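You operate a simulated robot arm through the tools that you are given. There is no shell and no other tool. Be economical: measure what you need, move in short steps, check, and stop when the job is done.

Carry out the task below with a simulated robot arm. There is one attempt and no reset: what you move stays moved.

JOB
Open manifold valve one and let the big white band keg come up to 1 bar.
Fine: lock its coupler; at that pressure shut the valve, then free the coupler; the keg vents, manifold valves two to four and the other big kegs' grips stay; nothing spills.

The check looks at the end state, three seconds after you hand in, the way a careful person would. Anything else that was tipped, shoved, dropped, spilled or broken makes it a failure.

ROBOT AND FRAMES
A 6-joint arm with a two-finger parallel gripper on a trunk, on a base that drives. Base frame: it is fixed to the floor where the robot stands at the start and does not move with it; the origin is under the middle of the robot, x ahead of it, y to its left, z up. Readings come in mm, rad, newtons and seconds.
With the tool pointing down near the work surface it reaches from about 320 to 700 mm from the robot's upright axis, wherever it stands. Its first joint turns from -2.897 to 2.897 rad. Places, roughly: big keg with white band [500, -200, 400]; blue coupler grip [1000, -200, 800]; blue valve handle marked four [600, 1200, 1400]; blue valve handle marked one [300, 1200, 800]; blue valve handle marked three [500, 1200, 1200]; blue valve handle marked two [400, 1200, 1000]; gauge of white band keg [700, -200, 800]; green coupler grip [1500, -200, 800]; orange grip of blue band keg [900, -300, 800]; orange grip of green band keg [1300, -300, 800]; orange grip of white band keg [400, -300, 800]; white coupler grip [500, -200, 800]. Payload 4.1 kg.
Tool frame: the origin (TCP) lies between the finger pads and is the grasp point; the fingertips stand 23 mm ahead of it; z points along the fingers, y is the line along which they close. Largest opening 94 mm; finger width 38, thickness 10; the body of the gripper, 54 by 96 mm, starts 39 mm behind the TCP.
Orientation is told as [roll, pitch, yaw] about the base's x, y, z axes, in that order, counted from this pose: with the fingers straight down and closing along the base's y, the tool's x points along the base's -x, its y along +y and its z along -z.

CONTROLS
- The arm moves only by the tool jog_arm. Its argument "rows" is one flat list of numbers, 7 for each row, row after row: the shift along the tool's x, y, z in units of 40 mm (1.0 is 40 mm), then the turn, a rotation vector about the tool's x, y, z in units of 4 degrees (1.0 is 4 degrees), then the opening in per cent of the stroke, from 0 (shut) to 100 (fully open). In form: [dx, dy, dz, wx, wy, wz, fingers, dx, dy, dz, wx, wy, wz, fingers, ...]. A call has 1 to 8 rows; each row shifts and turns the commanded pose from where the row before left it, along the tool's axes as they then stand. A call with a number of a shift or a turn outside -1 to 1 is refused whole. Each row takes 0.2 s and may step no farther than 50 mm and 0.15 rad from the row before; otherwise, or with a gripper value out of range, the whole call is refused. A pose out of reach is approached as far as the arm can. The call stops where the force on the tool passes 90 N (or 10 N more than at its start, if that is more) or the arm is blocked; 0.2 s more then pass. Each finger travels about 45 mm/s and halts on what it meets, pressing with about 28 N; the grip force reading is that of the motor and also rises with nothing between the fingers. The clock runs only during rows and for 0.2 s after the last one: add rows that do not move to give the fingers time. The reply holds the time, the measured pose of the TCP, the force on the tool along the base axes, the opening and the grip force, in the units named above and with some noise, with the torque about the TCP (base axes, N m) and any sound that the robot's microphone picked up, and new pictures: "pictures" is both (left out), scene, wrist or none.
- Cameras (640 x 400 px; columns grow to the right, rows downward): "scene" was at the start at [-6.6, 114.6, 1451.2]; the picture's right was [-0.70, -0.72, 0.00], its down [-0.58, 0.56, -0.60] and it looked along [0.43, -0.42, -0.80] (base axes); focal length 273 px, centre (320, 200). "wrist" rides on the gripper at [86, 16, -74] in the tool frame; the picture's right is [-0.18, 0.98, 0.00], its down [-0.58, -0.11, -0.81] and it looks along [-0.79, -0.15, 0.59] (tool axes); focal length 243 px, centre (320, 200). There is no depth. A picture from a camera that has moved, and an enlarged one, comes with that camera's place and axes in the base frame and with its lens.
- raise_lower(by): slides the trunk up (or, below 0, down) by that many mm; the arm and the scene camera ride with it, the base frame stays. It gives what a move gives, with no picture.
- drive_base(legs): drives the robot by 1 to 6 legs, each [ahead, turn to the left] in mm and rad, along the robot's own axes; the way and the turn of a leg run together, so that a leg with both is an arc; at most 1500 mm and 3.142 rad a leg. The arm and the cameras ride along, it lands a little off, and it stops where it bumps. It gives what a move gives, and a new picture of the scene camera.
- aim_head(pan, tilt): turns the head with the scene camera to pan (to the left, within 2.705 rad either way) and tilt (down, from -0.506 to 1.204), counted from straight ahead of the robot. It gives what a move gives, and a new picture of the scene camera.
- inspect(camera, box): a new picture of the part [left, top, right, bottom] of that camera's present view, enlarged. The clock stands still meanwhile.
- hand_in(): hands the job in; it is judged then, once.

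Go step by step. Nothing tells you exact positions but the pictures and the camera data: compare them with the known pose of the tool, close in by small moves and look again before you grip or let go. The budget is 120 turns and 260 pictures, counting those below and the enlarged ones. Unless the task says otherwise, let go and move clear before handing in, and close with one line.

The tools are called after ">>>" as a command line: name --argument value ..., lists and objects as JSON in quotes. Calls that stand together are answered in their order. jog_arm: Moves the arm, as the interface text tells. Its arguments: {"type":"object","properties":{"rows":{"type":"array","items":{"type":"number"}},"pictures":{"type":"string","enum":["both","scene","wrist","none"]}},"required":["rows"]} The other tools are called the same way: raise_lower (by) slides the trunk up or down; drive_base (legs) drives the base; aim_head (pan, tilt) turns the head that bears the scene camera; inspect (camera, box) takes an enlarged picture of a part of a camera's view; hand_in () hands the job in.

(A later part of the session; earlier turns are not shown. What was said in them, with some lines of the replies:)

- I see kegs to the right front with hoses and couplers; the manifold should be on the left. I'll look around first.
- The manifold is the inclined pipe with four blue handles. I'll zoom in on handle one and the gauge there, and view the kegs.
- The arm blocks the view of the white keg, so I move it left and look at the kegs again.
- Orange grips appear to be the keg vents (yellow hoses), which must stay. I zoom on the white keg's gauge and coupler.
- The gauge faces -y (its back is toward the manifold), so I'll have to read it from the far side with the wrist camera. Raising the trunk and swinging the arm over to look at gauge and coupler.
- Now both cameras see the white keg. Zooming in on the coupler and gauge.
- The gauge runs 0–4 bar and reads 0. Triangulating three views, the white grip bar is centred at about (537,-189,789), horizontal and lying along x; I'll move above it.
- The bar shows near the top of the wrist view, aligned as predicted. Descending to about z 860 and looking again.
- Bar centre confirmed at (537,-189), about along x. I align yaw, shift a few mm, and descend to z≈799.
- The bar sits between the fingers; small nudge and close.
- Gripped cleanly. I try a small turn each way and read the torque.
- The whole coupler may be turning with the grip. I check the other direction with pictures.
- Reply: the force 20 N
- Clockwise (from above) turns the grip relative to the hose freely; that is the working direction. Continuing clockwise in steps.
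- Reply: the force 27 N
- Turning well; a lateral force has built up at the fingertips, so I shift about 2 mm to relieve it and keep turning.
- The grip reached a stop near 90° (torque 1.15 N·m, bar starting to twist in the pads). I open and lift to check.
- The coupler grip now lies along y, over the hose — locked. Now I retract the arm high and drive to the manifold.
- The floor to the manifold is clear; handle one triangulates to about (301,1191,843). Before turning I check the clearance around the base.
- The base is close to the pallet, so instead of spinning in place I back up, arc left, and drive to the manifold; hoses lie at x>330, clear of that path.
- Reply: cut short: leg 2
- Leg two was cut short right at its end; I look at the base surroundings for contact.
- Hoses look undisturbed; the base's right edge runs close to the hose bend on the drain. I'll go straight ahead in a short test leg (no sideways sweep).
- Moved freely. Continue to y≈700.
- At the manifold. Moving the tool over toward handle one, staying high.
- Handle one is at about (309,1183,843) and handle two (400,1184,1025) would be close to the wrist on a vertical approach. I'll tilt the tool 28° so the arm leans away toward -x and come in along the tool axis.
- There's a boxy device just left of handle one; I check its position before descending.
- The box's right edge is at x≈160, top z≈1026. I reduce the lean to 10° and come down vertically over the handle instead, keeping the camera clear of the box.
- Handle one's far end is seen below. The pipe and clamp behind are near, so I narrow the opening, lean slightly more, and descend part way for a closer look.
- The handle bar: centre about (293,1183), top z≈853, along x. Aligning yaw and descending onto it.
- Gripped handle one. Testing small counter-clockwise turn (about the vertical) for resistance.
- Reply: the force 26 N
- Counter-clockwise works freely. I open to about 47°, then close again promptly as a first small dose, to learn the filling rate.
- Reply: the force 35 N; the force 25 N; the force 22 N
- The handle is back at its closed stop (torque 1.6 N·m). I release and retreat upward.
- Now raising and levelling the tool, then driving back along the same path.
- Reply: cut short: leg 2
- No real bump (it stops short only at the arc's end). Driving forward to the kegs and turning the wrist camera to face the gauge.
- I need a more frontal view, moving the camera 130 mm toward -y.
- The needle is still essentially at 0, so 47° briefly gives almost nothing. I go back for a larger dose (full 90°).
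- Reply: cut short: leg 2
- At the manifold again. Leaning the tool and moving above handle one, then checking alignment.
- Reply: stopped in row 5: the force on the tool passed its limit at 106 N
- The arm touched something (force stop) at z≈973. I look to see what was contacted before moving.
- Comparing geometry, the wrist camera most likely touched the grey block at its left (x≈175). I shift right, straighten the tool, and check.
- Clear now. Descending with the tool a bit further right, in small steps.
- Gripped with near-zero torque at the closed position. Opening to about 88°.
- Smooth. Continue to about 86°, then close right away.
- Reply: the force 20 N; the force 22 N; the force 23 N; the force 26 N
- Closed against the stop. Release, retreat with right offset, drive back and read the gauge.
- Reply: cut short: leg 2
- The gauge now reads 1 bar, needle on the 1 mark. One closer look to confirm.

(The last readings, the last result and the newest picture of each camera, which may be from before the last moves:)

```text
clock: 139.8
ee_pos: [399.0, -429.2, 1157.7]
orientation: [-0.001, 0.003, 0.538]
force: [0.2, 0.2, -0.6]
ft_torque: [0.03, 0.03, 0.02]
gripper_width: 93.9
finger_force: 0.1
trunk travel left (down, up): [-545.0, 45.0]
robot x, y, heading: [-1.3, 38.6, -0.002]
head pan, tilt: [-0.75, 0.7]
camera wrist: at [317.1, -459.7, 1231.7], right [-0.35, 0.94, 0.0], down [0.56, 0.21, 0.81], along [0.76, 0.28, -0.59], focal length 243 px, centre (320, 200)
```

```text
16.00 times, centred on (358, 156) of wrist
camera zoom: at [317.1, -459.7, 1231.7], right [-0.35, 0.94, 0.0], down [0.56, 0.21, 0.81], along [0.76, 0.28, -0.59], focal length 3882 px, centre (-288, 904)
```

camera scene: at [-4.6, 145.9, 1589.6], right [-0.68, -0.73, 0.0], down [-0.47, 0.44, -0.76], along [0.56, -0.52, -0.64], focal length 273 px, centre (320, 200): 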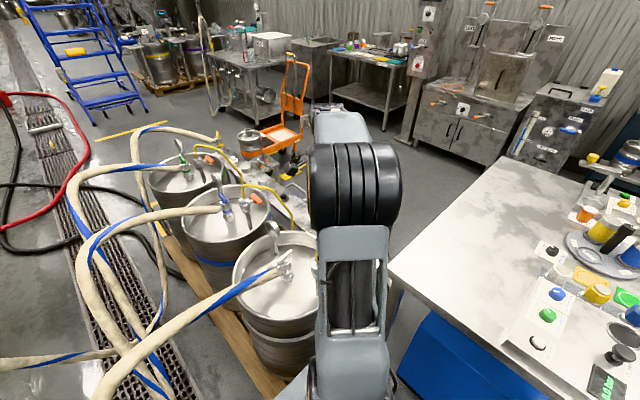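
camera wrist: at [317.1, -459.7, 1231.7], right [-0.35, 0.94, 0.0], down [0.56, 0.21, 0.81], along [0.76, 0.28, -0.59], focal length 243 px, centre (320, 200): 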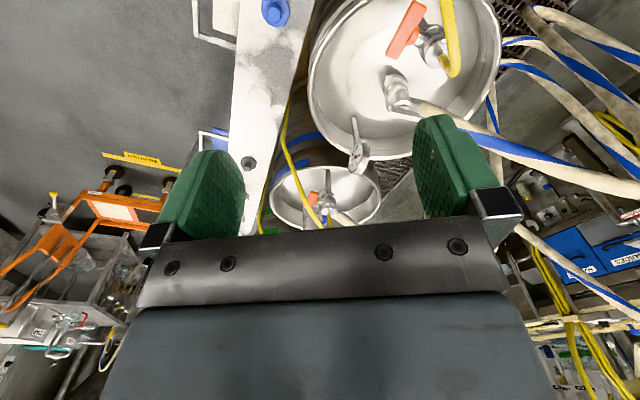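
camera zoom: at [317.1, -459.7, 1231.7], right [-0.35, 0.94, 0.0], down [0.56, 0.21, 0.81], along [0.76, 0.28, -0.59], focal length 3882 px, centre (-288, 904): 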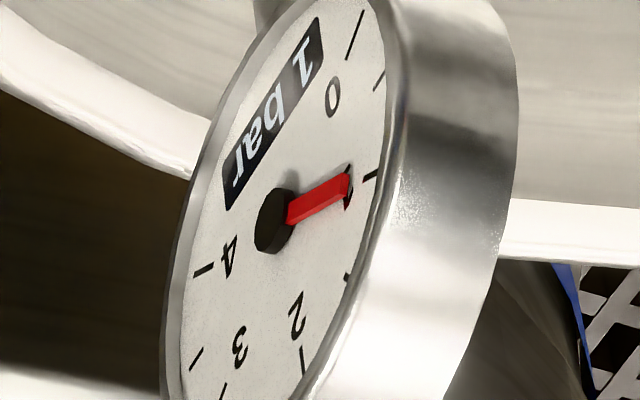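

The keg is at 1 bar with the valve shut. Now to free the coupler: rotate the tool to match the grip and move above it.

>>> jog_arm --rows '[0, 0, 0, 0, 0, 1, 55, 0, 0, 0, 0, 0, 1, 55, 0, 0, 0, 0, 0, 1, 55, 0, 0, 0, 0, 0, 1, 55, 0, 0, 0, 0, 0, 1, 55, 0, 0, 0, 0, 0, 1, 55, 0, 0, 0, 0, 0, 1, 55, 0, 0, 0, 0, 0, 1, 55]' --pictures "none"

>>> jog_arm --rows '[0, 0, 0, 0, 0, 1, 55, 0, 0, 0, 0, 0, 1, 55, 0, 0, 0, 0, 0, 1, 55, 0, 0, 0, 0, 0, 1, 55, 0, 0, 0, 0, 0, 1, 55, 0, 0, 0, 0, 0, 1, 55, 0, 0, 0, 0, 0, 1, 55, 0, 0, 0, 0, 0, 1, 55]' --pictures "none"

>>> jog_arm --rows '[0, 0, 0, 0, 0, 1, 55, 0, 0, 0, 0, 0, 1, 55, 0, 0, 0, 0, 0, 1, 55, 0, 0, 0, 0, 0, 1, 55, 0, 0, 0, 0, 0, 1, 55, 0, 0, 0, 0, 0, 1, 55, 0, 0, 0, 0, 0, 1, 55, 0, 0, 0, 0, 0, 1, 55]' --pictures "none"

>>> jog_arm --rows '[0, 0, 0, 0, 0, 1, 55, 0, 0, 0, 0, 0, 1, 55, 0, 0, 0, 0, 0, 1, 55, 0, 0, 0, 0, 0, 1, 55, 0, 0, 0, 0, 0, 0.35, 55]' --pictures "none"

>>> jog_arm --rows '[0.92, 0.7, 0, 0, 0, 0, 55, 0.92, 0.7, 0, 0, 0, 0, 55, 0.92, 0.7, 0, 0, 0, 0, 55, 0.92, 0.7, 0, 0, 0, 0, 55, 0.92, 0.7, 0, 0, 0, 0, 55, 0.92, 0.7, 0, 0, 0, 0, 55, 0, 0, 1, 0, 0, 0, 55, 0, 0, 1, 0, 0, 0, 55]' --pictures "wrist"

```text
clock: 141.6
ee_pos: [399.5, -430.7, 1158.5]
orientation: [-0.001, 0.003, -0.023]
force: [-0.9, 0.7, -0.3]
ft_torque: [-0.02, 0.0, -0.01]
gripper_width: 51.9
finger_force: 0.1
trunk travel left (down, up): [-545.0, 45.0]
robot x, y, heading: [-6.6, 36.8, 0.0]
head pan, tilt: [-0.75, 0.7]
```

```text
clock: 143.4
ee_pos: [399.4, -430.5, 1160.0]
orientation: [-0.002, 0.001, -0.579]
force: [-0.1, -0.4, -0.9]
ft_torque: [-0.01, 0.01, 0.01]
gripper_width: 51.5
finger_force: 0.0
trunk travel left (down, up): [-545.0, 45.0]
robot x, y, heading: [-6.1, 37.1, -0.001]
head pan, tilt: [-0.75, 0.7]
```

```text
clock: 145.2
ee_pos: [399.4, -432.4, 1158.0]
orientation: [-0.002, -0.001, -1.138]
force: [-0.1, -0.5, 0.4]
ft_torque: [-0.01, -0.01, 0.02]
gripper_width: 51.7
finger_force: 0.0
trunk travel left (down, up): [-545.0, 45.0]
robot x, y, heading: [-7.3, 40.6, 0.002]
head pan, tilt: [-0.75, 0.7]
```

```text
clock: 146.4
ee_pos: [398.6, -432.5, 1159.4]
orientation: [-0.001, -0.003, -1.444]
force: [-0.4, -0.4, -0.1]
ft_torque: [0.0, -0.03, 0.02]
gripper_width: 51.9
finger_force: 0.0
trunk travel left (down, up): [-545.0, 45.0]
robot x, y, heading: [-8.8, 39.8, 0.002]
head pan, tilt: [-0.75, 0.7]
```

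```text
clock: 148.2
ee_pos: [538.7, -190.0, 1078.4]
orientation: [-0.001, -0.001, -1.442]
force: [0.4, 0.3, -0.8]
ft_torque: [0.01, -0.03, 0.02]
gripper_width: 51.5
finger_force: 0.1
trunk travel left (down, up): [-545.0, 45.0]
robot x, y, heading: [-8.2, 34.8, -0.006]
head pan, tilt: [-0.75, 0.7]
camera wrist: at [543.5, -103.3, 1152.1], right [1.0, -0.06, 0.0], down [-0.03, -0.59, 0.81], along [-0.05, -0.81, -0.59], focal length 243 px, centre (320, 200)
```

wrist: 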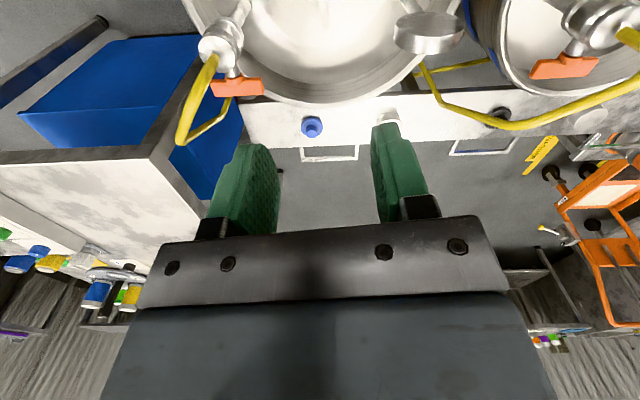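

Above the coupler as planned. Descending to z≈865 and looking.

>>> jog_arm --rows '[0, 0, 0.89, 0, 0, 0, 55, 0, 0, 0.89, 0, 0, 0, 55, 0, 0, 0.89, 0, 0, 0, 55, 0, 0, 0.89, 0, 0, 0, 55, 0, 0, 0.89, 0, 0, 0, 55, 0, 0, 0.89, 0, 0, 0, 55, 0, 0, 0, 0, 0, 0, 55]' --pictures "wrist"

>>> inspect --camera "wrist" --box '[220, 30, 420, 180]'

```text
clock: 149.8
ee_pos: [537.0, -193.7, 868.2]
orientation: [-0.002, 0.0, -1.442]
force: [0.0, -1.4, 0.7]
ft_torque: [-0.04, -0.03, -0.02]
gripper_width: 51.3
finger_force: 0.1
trunk travel left (down, up): [-545.0, 45.0]
robot x, y, heading: [-6.7, 39.1, -0.002]
head pan, tilt: [-0.75, 0.7]
camera wrist: at [542.0, -105.6, 940.8], right [1.0, -0.06, 0.0], down [-0.03, -0.59, 0.81], along [-0.05, -0.81, -0.59], focal length 243 px, centre (320, 200)
```

wrist: 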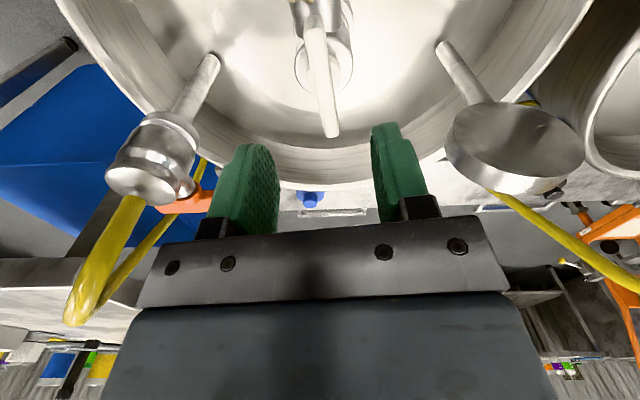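

```text
2.67 times, centred on (320, 105) of wrist
camera zoom: at [542.0, -105.6, 940.8], right [1.0, -0.06, 0.0], down [-0.03, -0.59, 0.81], along [-0.05, -0.81, -0.59], focal length 647 px, centre (320, 453)
```

zoom: 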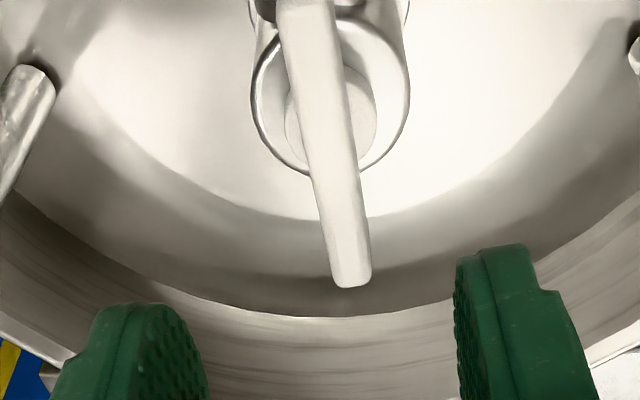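

>>> jog_arm --rows '[0.144, 0.057, 0.6, 0, 0, 0, 55, 0, 0, 0.6, 0, 0, 0, 55, 0, 0, 0.55, 0, 0, 0, 55, 0, 0, 0, 0, 0, 0, 55]' --pictures "wrist"

>>> inspect --camera "wrist" --box '[220, 70, 420, 220]'

```text
clock: 150.8
ee_pos: [538.9, -184.3, 793.9]
orientation: [-0.003, -0.003, -1.441]
force: [0.2, -0.3, 1.3]
ft_torque: [0.05, -0.02, 0.0]
gripper_width: 51.4
finger_force: 0.2
trunk travel left (down, up): [-545.0, 45.0]
robot x, y, heading: [-3.7, 41.1, -0.006]
head pan, tilt: [-0.75, 0.7]
camera wrist: at [542.8, -96.9, 867.8], right [1.0, -0.06, 0.0], down [-0.03, -0.59, 0.81], along [-0.05, -0.81, -0.59], focal length 243 px, centre (320, 200)
```

wrist: 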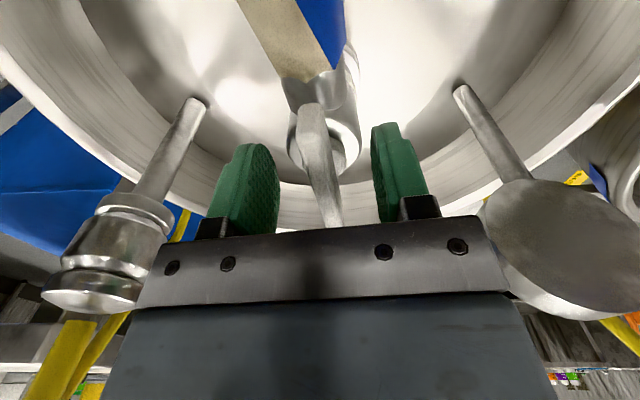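

```text
2.67 times, centred on (320, 145) of wrist
camera zoom: at [542.8, -96.9, 867.8], right [1.0, -0.06, 0.0], down [-0.03, -0.59, 0.81], along [-0.05, -0.81, -0.59], focal length 647 px, centre (320, 347)
```

zoom: 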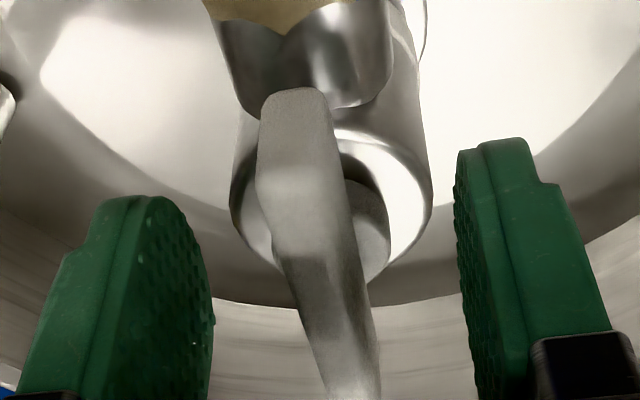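

>>> jog_arm --rows '[-0.075, 0, -0.12, 0, 0, 0, 55, 0, 0, 0, 0, 0, 0, 30, 0, 0, 0, 0, 0, 0, 0, 0, 0, 0, 0, 0, 0, 0, 0, 0, 0, 0, 0, 0, 0, 0, 0, 0, 0, 0, 0, 0]' --pictures "none"

>>> jog_arm --rows '[0, 0, 0, 0, 0, -1, 0, 0, 0, 0, 0, 0, -1, 0, 0, 0, 0, 0, 0, -1, 0, 0, 0, 0, 0, 0, -1, 0]' --pictures "none"

```text
clock: 152.2
ee_pos: [540.5, -187.3, 799.1]
orientation: [-0.001, -0.001, -1.44]
force: [6.4, 0.1, -0.5]
ft_torque: [-0.17, -0.17, 0.49]
gripper_width: 10.8
finger_force: 28.1
trunk travel left (down, up): [-545.0, 45.0]
robot x, y, heading: [-5.0, 35.0, -0.004]
head pan, tilt: [-0.75, 0.7]
```

```text
clock: 153.2
ee_pos: [538.7, -189.0, 800.3]
orientation: [-0.003, -0.003, -1.16]
force: [9.0, -1.4, -0.4]
ft_torque: [-0.82, -0.62, 0.03]
gripper_width: 10.8
finger_force: 28.2
trunk travel left (down, up): [-545.0, 45.0]
robot x, y, heading: [-5.1, 35.4, -0.005]
head pan, tilt: [-0.75, 0.7]
```

Turning back freely. Continue toward the released position.

>>> jog_arm --rows '[0, 0, 0, 0, 0, -1, 0, 0, 0, 0, 0, 0, -1, 0, 0, 0, 0, 0, 0, -1, 0, 0, 0, 0, 0, 0, -1, 0, 0, 0, 0, 0, 0, -1, 0, 0, 0, 0, 0, 0, -1, 0, 0, 0, 0, 0, 0, -1, 0, 0, 0, 0, 0, 0, -1, 0]' --pictures "none"

>>> jog_arm --rows '[0, 0, 0, 0, 0, -1, 0, 0, 0, 0, 0, 0, -1, 0, 0, 0, 0, 0, 0, -1, 0, 0, 0, 0, 0, 0, -1, 0, 0, 0, 0, 0, 0, -1, 0, 0, 0, 0, 0, 0, -1, 0, 0, 0, 0, 0, 0, -1, 0, 0, 0, 0, 0, 0, -1, 0]' --pictures "wrist"

```text
clock: 155.0
ee_pos: [539.4, -189.1, 799.5]
orientation: [-0.001, 0.002, -0.603]
force: [-2.8, -0.9, 4.0]
ft_torque: [-0.31, -0.71, -0.01]
gripper_width: 10.8
finger_force: 27.6
trunk travel left (down, up): [-545.0, 45.0]
robot x, y, heading: [-9.9, 37.5, -0.001]
head pan, tilt: [-0.75, 0.7]
```

```text
clock: 156.8
ee_pos: [539.4, -188.5, 799.2]
orientation: [-0.004, 0.002, -0.044]
force: [0.5, 0.6, -0.3]
ft_torque: [0.05, -0.19, 0.02]
gripper_width: 10.7
finger_force: 28.3
trunk travel left (down, up): [-545.0, 45.0]
robot x, y, heading: [-7.3, 35.9, -0.007]
head pan, tilt: [-0.75, 0.7]
camera wrist: at [453.3, -167.8, 873.9], right [0.23, 0.97, 0.0], down [0.58, -0.13, 0.8], along [0.78, -0.18, -0.59], focal length 243 px, centre (320, 200)
```

wrist: 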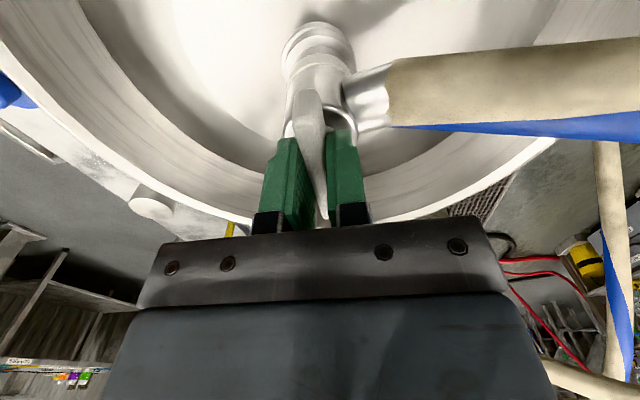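

>>> jog_arm --rows '[0, 0, 0, 0, 0, -1, 0, 0, 0, 0, 0, 0, -0.5, 0, 0, 0, 0, 0, 0, 0, 0]' --pictures "none"

```text
clock: 157.6
ee_pos: [540.0, -187.6, 800.0]
orientation: [0.0, 0.005, 0.061]
force: [0.4, 0.7, -0.1]
ft_torque: [-0.01, 0.02, -0.02]
gripper_width: 10.7
finger_force: 28.3
trunk travel left (down, up): [-545.0, 45.0]
robot x, y, heading: [-7.6, 37.7, -0.004]
head pan, tilt: [-0.75, 0.7]
```

>>> jog_arm --rows '[0, 0, 0, 0, 0, -1, 0, 0, 0, 0, 0, 0, 0, 0]' --pictures "none"

```text
clock: 158.2
ee_pos: [539.1, -188.9, 799.7]
orientation: [0.0, 0.004, 0.129]
force: [-0.5, 0.0, -0.5]
ft_torque: [0.0, 0.03, -0.01]
gripper_width: 10.7
finger_force: 28.3
trunk travel left (down, up): [-545.0, 45.0]
robot x, y, heading: [-7.9, 37.2, -0.004]
head pan, tilt: [-0.75, 0.7]
```

>>> inspect --camera "wrist" --box '[220, 10, 440, 230]'

>>> aim_head --pan -0.5 --tilt 0.8

>>> inspect --camera "scene" --box '[260, 180, 380, 280]'

```text
1.82 times, centred on (330, 120) of wrist
camera zoom: at [451.3, -183.2, 874.2], right [0.06, 1.0, 0.0], down [0.59, -0.03, 0.8], along [0.8, -0.04, -0.59], focal length 441 px, centre (302, 346)
```

zoom: 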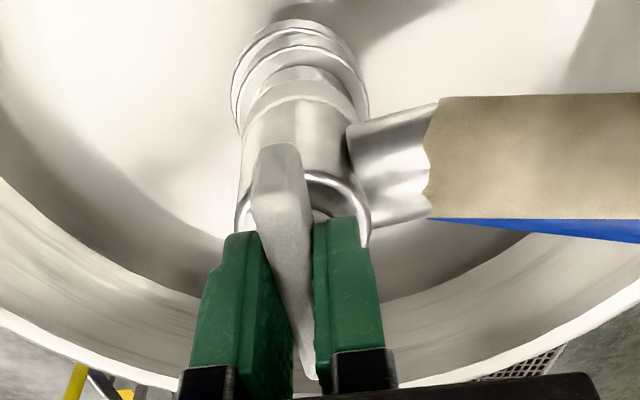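

```text
clock: 159.0
ee_pos: [538.9, -187.7, 798.6]
orientation: [-0.001, 0.005, 0.129]
force: [0.2, -0.7, 0.2]
ft_torque: [0.0, 0.03, 0.0]
gripper_width: 10.9
finger_force: 27.4
trunk travel left (down, up): [-545.0, 45.0]
robot x, y, heading: [-7.1, 38.2, -0.004]
head pan, tilt: [-0.499, 0.799]
camera scene: at [4.7, 164.7, 1581.4], right [-0.48, -0.88, 0.0], down [-0.63, 0.35, -0.7], along [0.61, -0.34, -0.72], focal length 273 px, centre (320, 200)
```

scene: 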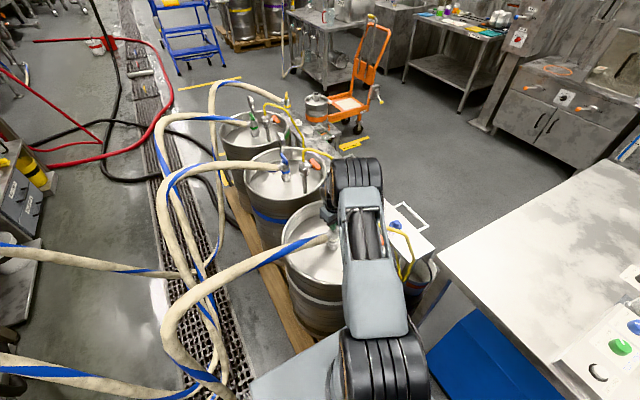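

```text
4.00 times, centred on (320, 230) of scene
camera zoom: at [4.7, 164.7, 1581.4], right [-0.48, -0.88, 0.0], down [-0.63, 0.35, -0.7], along [0.61, -0.34, -0.72], focal length 1092 px, centre (320, 80)
```

zoom: 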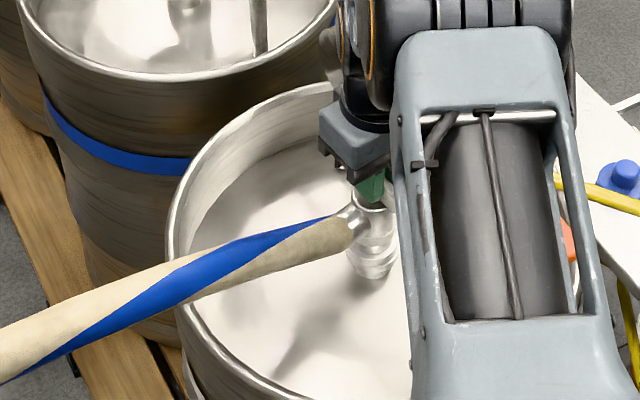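

The grip is back at its released orientation. I let go, lift clear and check.

>>> jog_arm --rows '[0, 0, 0, 0, 0, 0, 55, 0, 0, 0, 0, 0, 0, 55, 0, 0, 0, 0, 0, 0, 55, 0, 0, -0.9, 0, 0, 0, 55, 0, 0, -1, 0, 0, 0, 55, 0, 0, -1, 0, 0, 0, 55, 0, 0, -1, 0, 0, 0, 55, 0, 0, -1, 0, 0, 0, 55]' --pictures "none"

>>> jog_arm --rows '[0.6, -0.7, -0.7, 0, 0, -1, 55, 0.6, -0.7, -0.7, 0, 0, -1, 55, 0.6, -0.7, -0.7, 0, 0, -1, 55, 0.6, -0.7, -0.7, 0, 0, -1, 55, 0.6, -0.7, -0.7, 0, 0, -1, 100, 0.6, -0.7, 0, 0, 0, -1, 100, 0, -1, 0, 0, 0, 0, 100, 0, -0.5, 0, 0, 0, 0, 100]' --pictures "both"

```text
clock: 160.8
ee_pos: [537.7, -186.8, 998.7]
orientation: [-0.002, 0.003, 0.13]
force: [0.7, 0.2, -0.2]
ft_torque: [-0.02, 0.0, 0.04]
gripper_width: 51.5
finger_force: 0.1
trunk travel left (down, up): [-545.0, 45.0]
robot x, y, heading: [-9.7, 37.7, 0.003]
head pan, tilt: [-0.499, 0.799]
```

```text
clock: 162.6
ee_pos: [470.3, -424.7, 1129.7]
orientation: [0.005, 0.003, 0.55]
force: [0.0, -0.1, 0.2]
ft_torque: [0.04, 0.02, 0.02]
gripper_width: 94.0
finger_force: 0.0
out of reach, approached as far as the arm can: row 7, 8
trunk travel left (down, up): [-545.0, 45.0]
robot x, y, heading: [-5.6, 38.6, -0.004]
head pan, tilt: [-0.499, 0.799]
camera scene: at [4.2, 164.1, 1581.5], right [-0.48, -0.88, 0.0], down [-0.63, 0.35, -0.7], along [0.61, -0.33, -0.72], focal length 273 px, centre (320, 200)
camera wrist: at [388.4, -456.1, 1203.3], right [-0.36, 0.93, 0.0], down [0.56, 0.21, 0.8], along [0.75, 0.29, -0.59], focal length 243 px, centre (320, 200)
```

scene: 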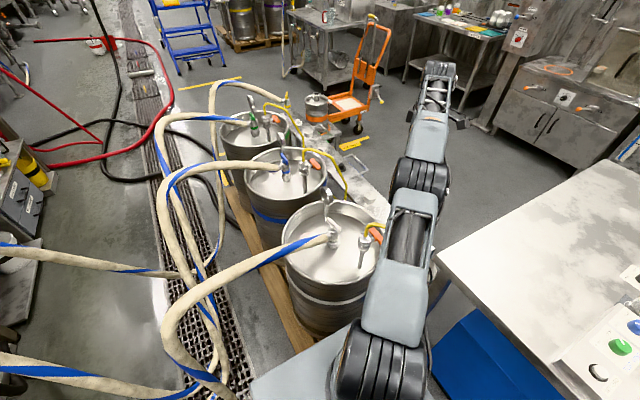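
wrist: 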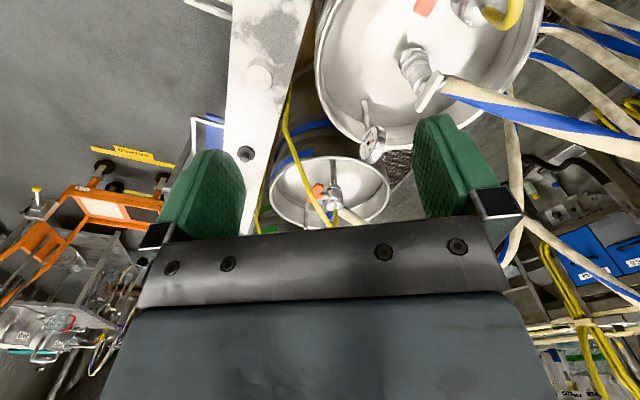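

>>> inspect --camera "wrist" --box '[358, 122, 388, 168]'

>>> inspect --camera "scene" --box '[280, 180, 400, 280]'

>>> aim_head --pan 1.3 --tilt 0.5

>>> inspect --camera "scene" --box '[260, 80, 480, 240]'

```text
8.70 times, centred on (373, 145) of wrist
camera zoom: at [388.4, -456.1, 1203.3], right [-0.36, 0.93, 0.0], down [0.56, 0.21, 0.8], along [0.75, 0.29, -0.59], focal length 2110 px, centre (-141, 678)
```

zoom: 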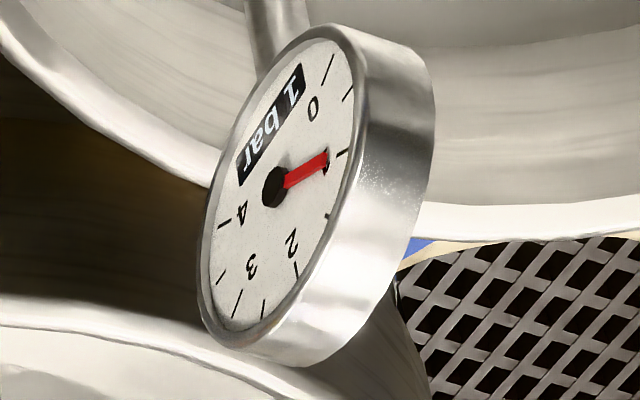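

```text
4.00 times, centred on (340, 230) of scene
camera zoom: at [4.2, 164.1, 1581.5], right [-0.48, -0.88, 0.0], down [-0.63, 0.35, -0.7], along [0.61, -0.33, -0.72], focal length 1092 px, centre (240, 80)
```

zoom: 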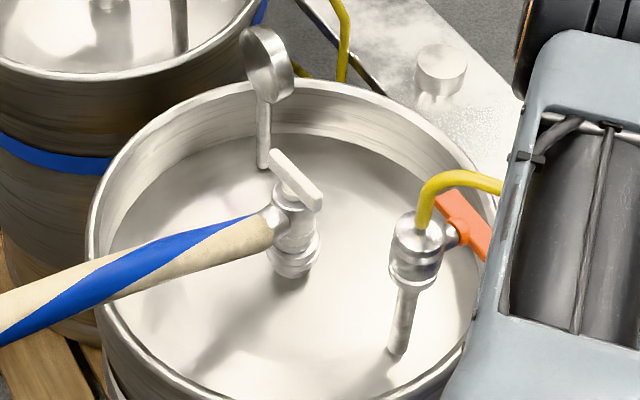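

```text
clock: 164.4
ee_pos: [470.9, -423.6, 1129.9]
orientation: [0.002, 0.003, 0.548]
force: [0.5, -0.2, -0.3]
ft_torque: [-0.03, 0.0, 0.02]
gripper_width: 93.9
finger_force: 0.1
trunk travel left (down, up): [-545.0, 45.0]
robot x, y, heading: [-9.0, 38.2, 0.003]
head pan, tilt: [1.3, 0.499]
camera scene: at [-42.4, 291.5, 1607.3], right [0.96, -0.27, 0.0], down [-0.13, -0.46, -0.88], along [0.24, 0.85, -0.48], focal length 273 px, centre (320, 200)
```

scene: 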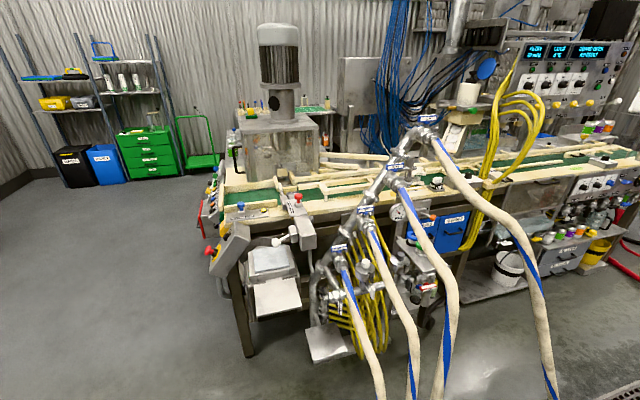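

```text
2.50 times, centred on (370, 160) of scene
camera zoom: at [-42.4, 291.5, 1607.3], right [0.96, -0.27, 0.0], down [-0.13, -0.46, -0.88], along [0.24, 0.85, -0.48], focal length 682 px, centre (195, 300)
```

zoom: 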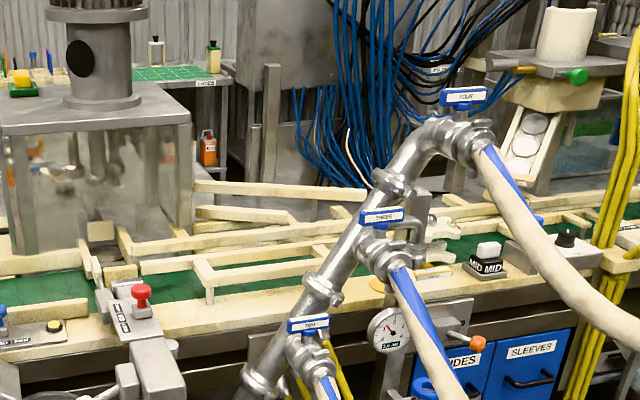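

The coupler grip is free, gauge stays at 1 bar, and valves two to four look unchanged. A last check of handle one.

>>> inspect --camera "scene" --box '[270, 190, 400, 290]'

```text
4.00 times, centred on (335, 240) of scene
camera zoom: at [-42.4, 291.5, 1607.3], right [0.96, -0.27, 0.0], down [-0.13, -0.46, -0.88], along [0.24, 0.85, -0.48], focal length 1092 px, centre (260, 40)
```

zoom: 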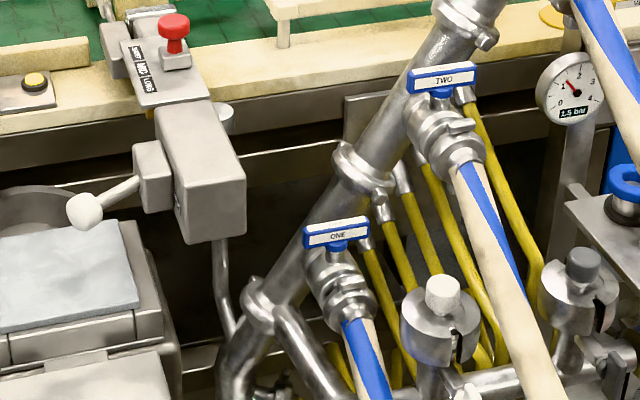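

Handle one is closed, square across its pipe like handle two. Nothing looks moved or spilled, and the arm is clear, so I hand in.

>>> hand_in

```text
The job is handed in.
```

The job is handed in: the white band keg sits at 1 bar on its gauge, manifold valve one is shut and the keg's coupler is free. Manifold valves two to four and the keg vents were left alone, and I saw nothing spilled. While I was coming down to valve one the second time, the tool bumped something and stopped on force at 106 N. It was most likely the grey block left of the handle, and nothing looked moved afterwards.
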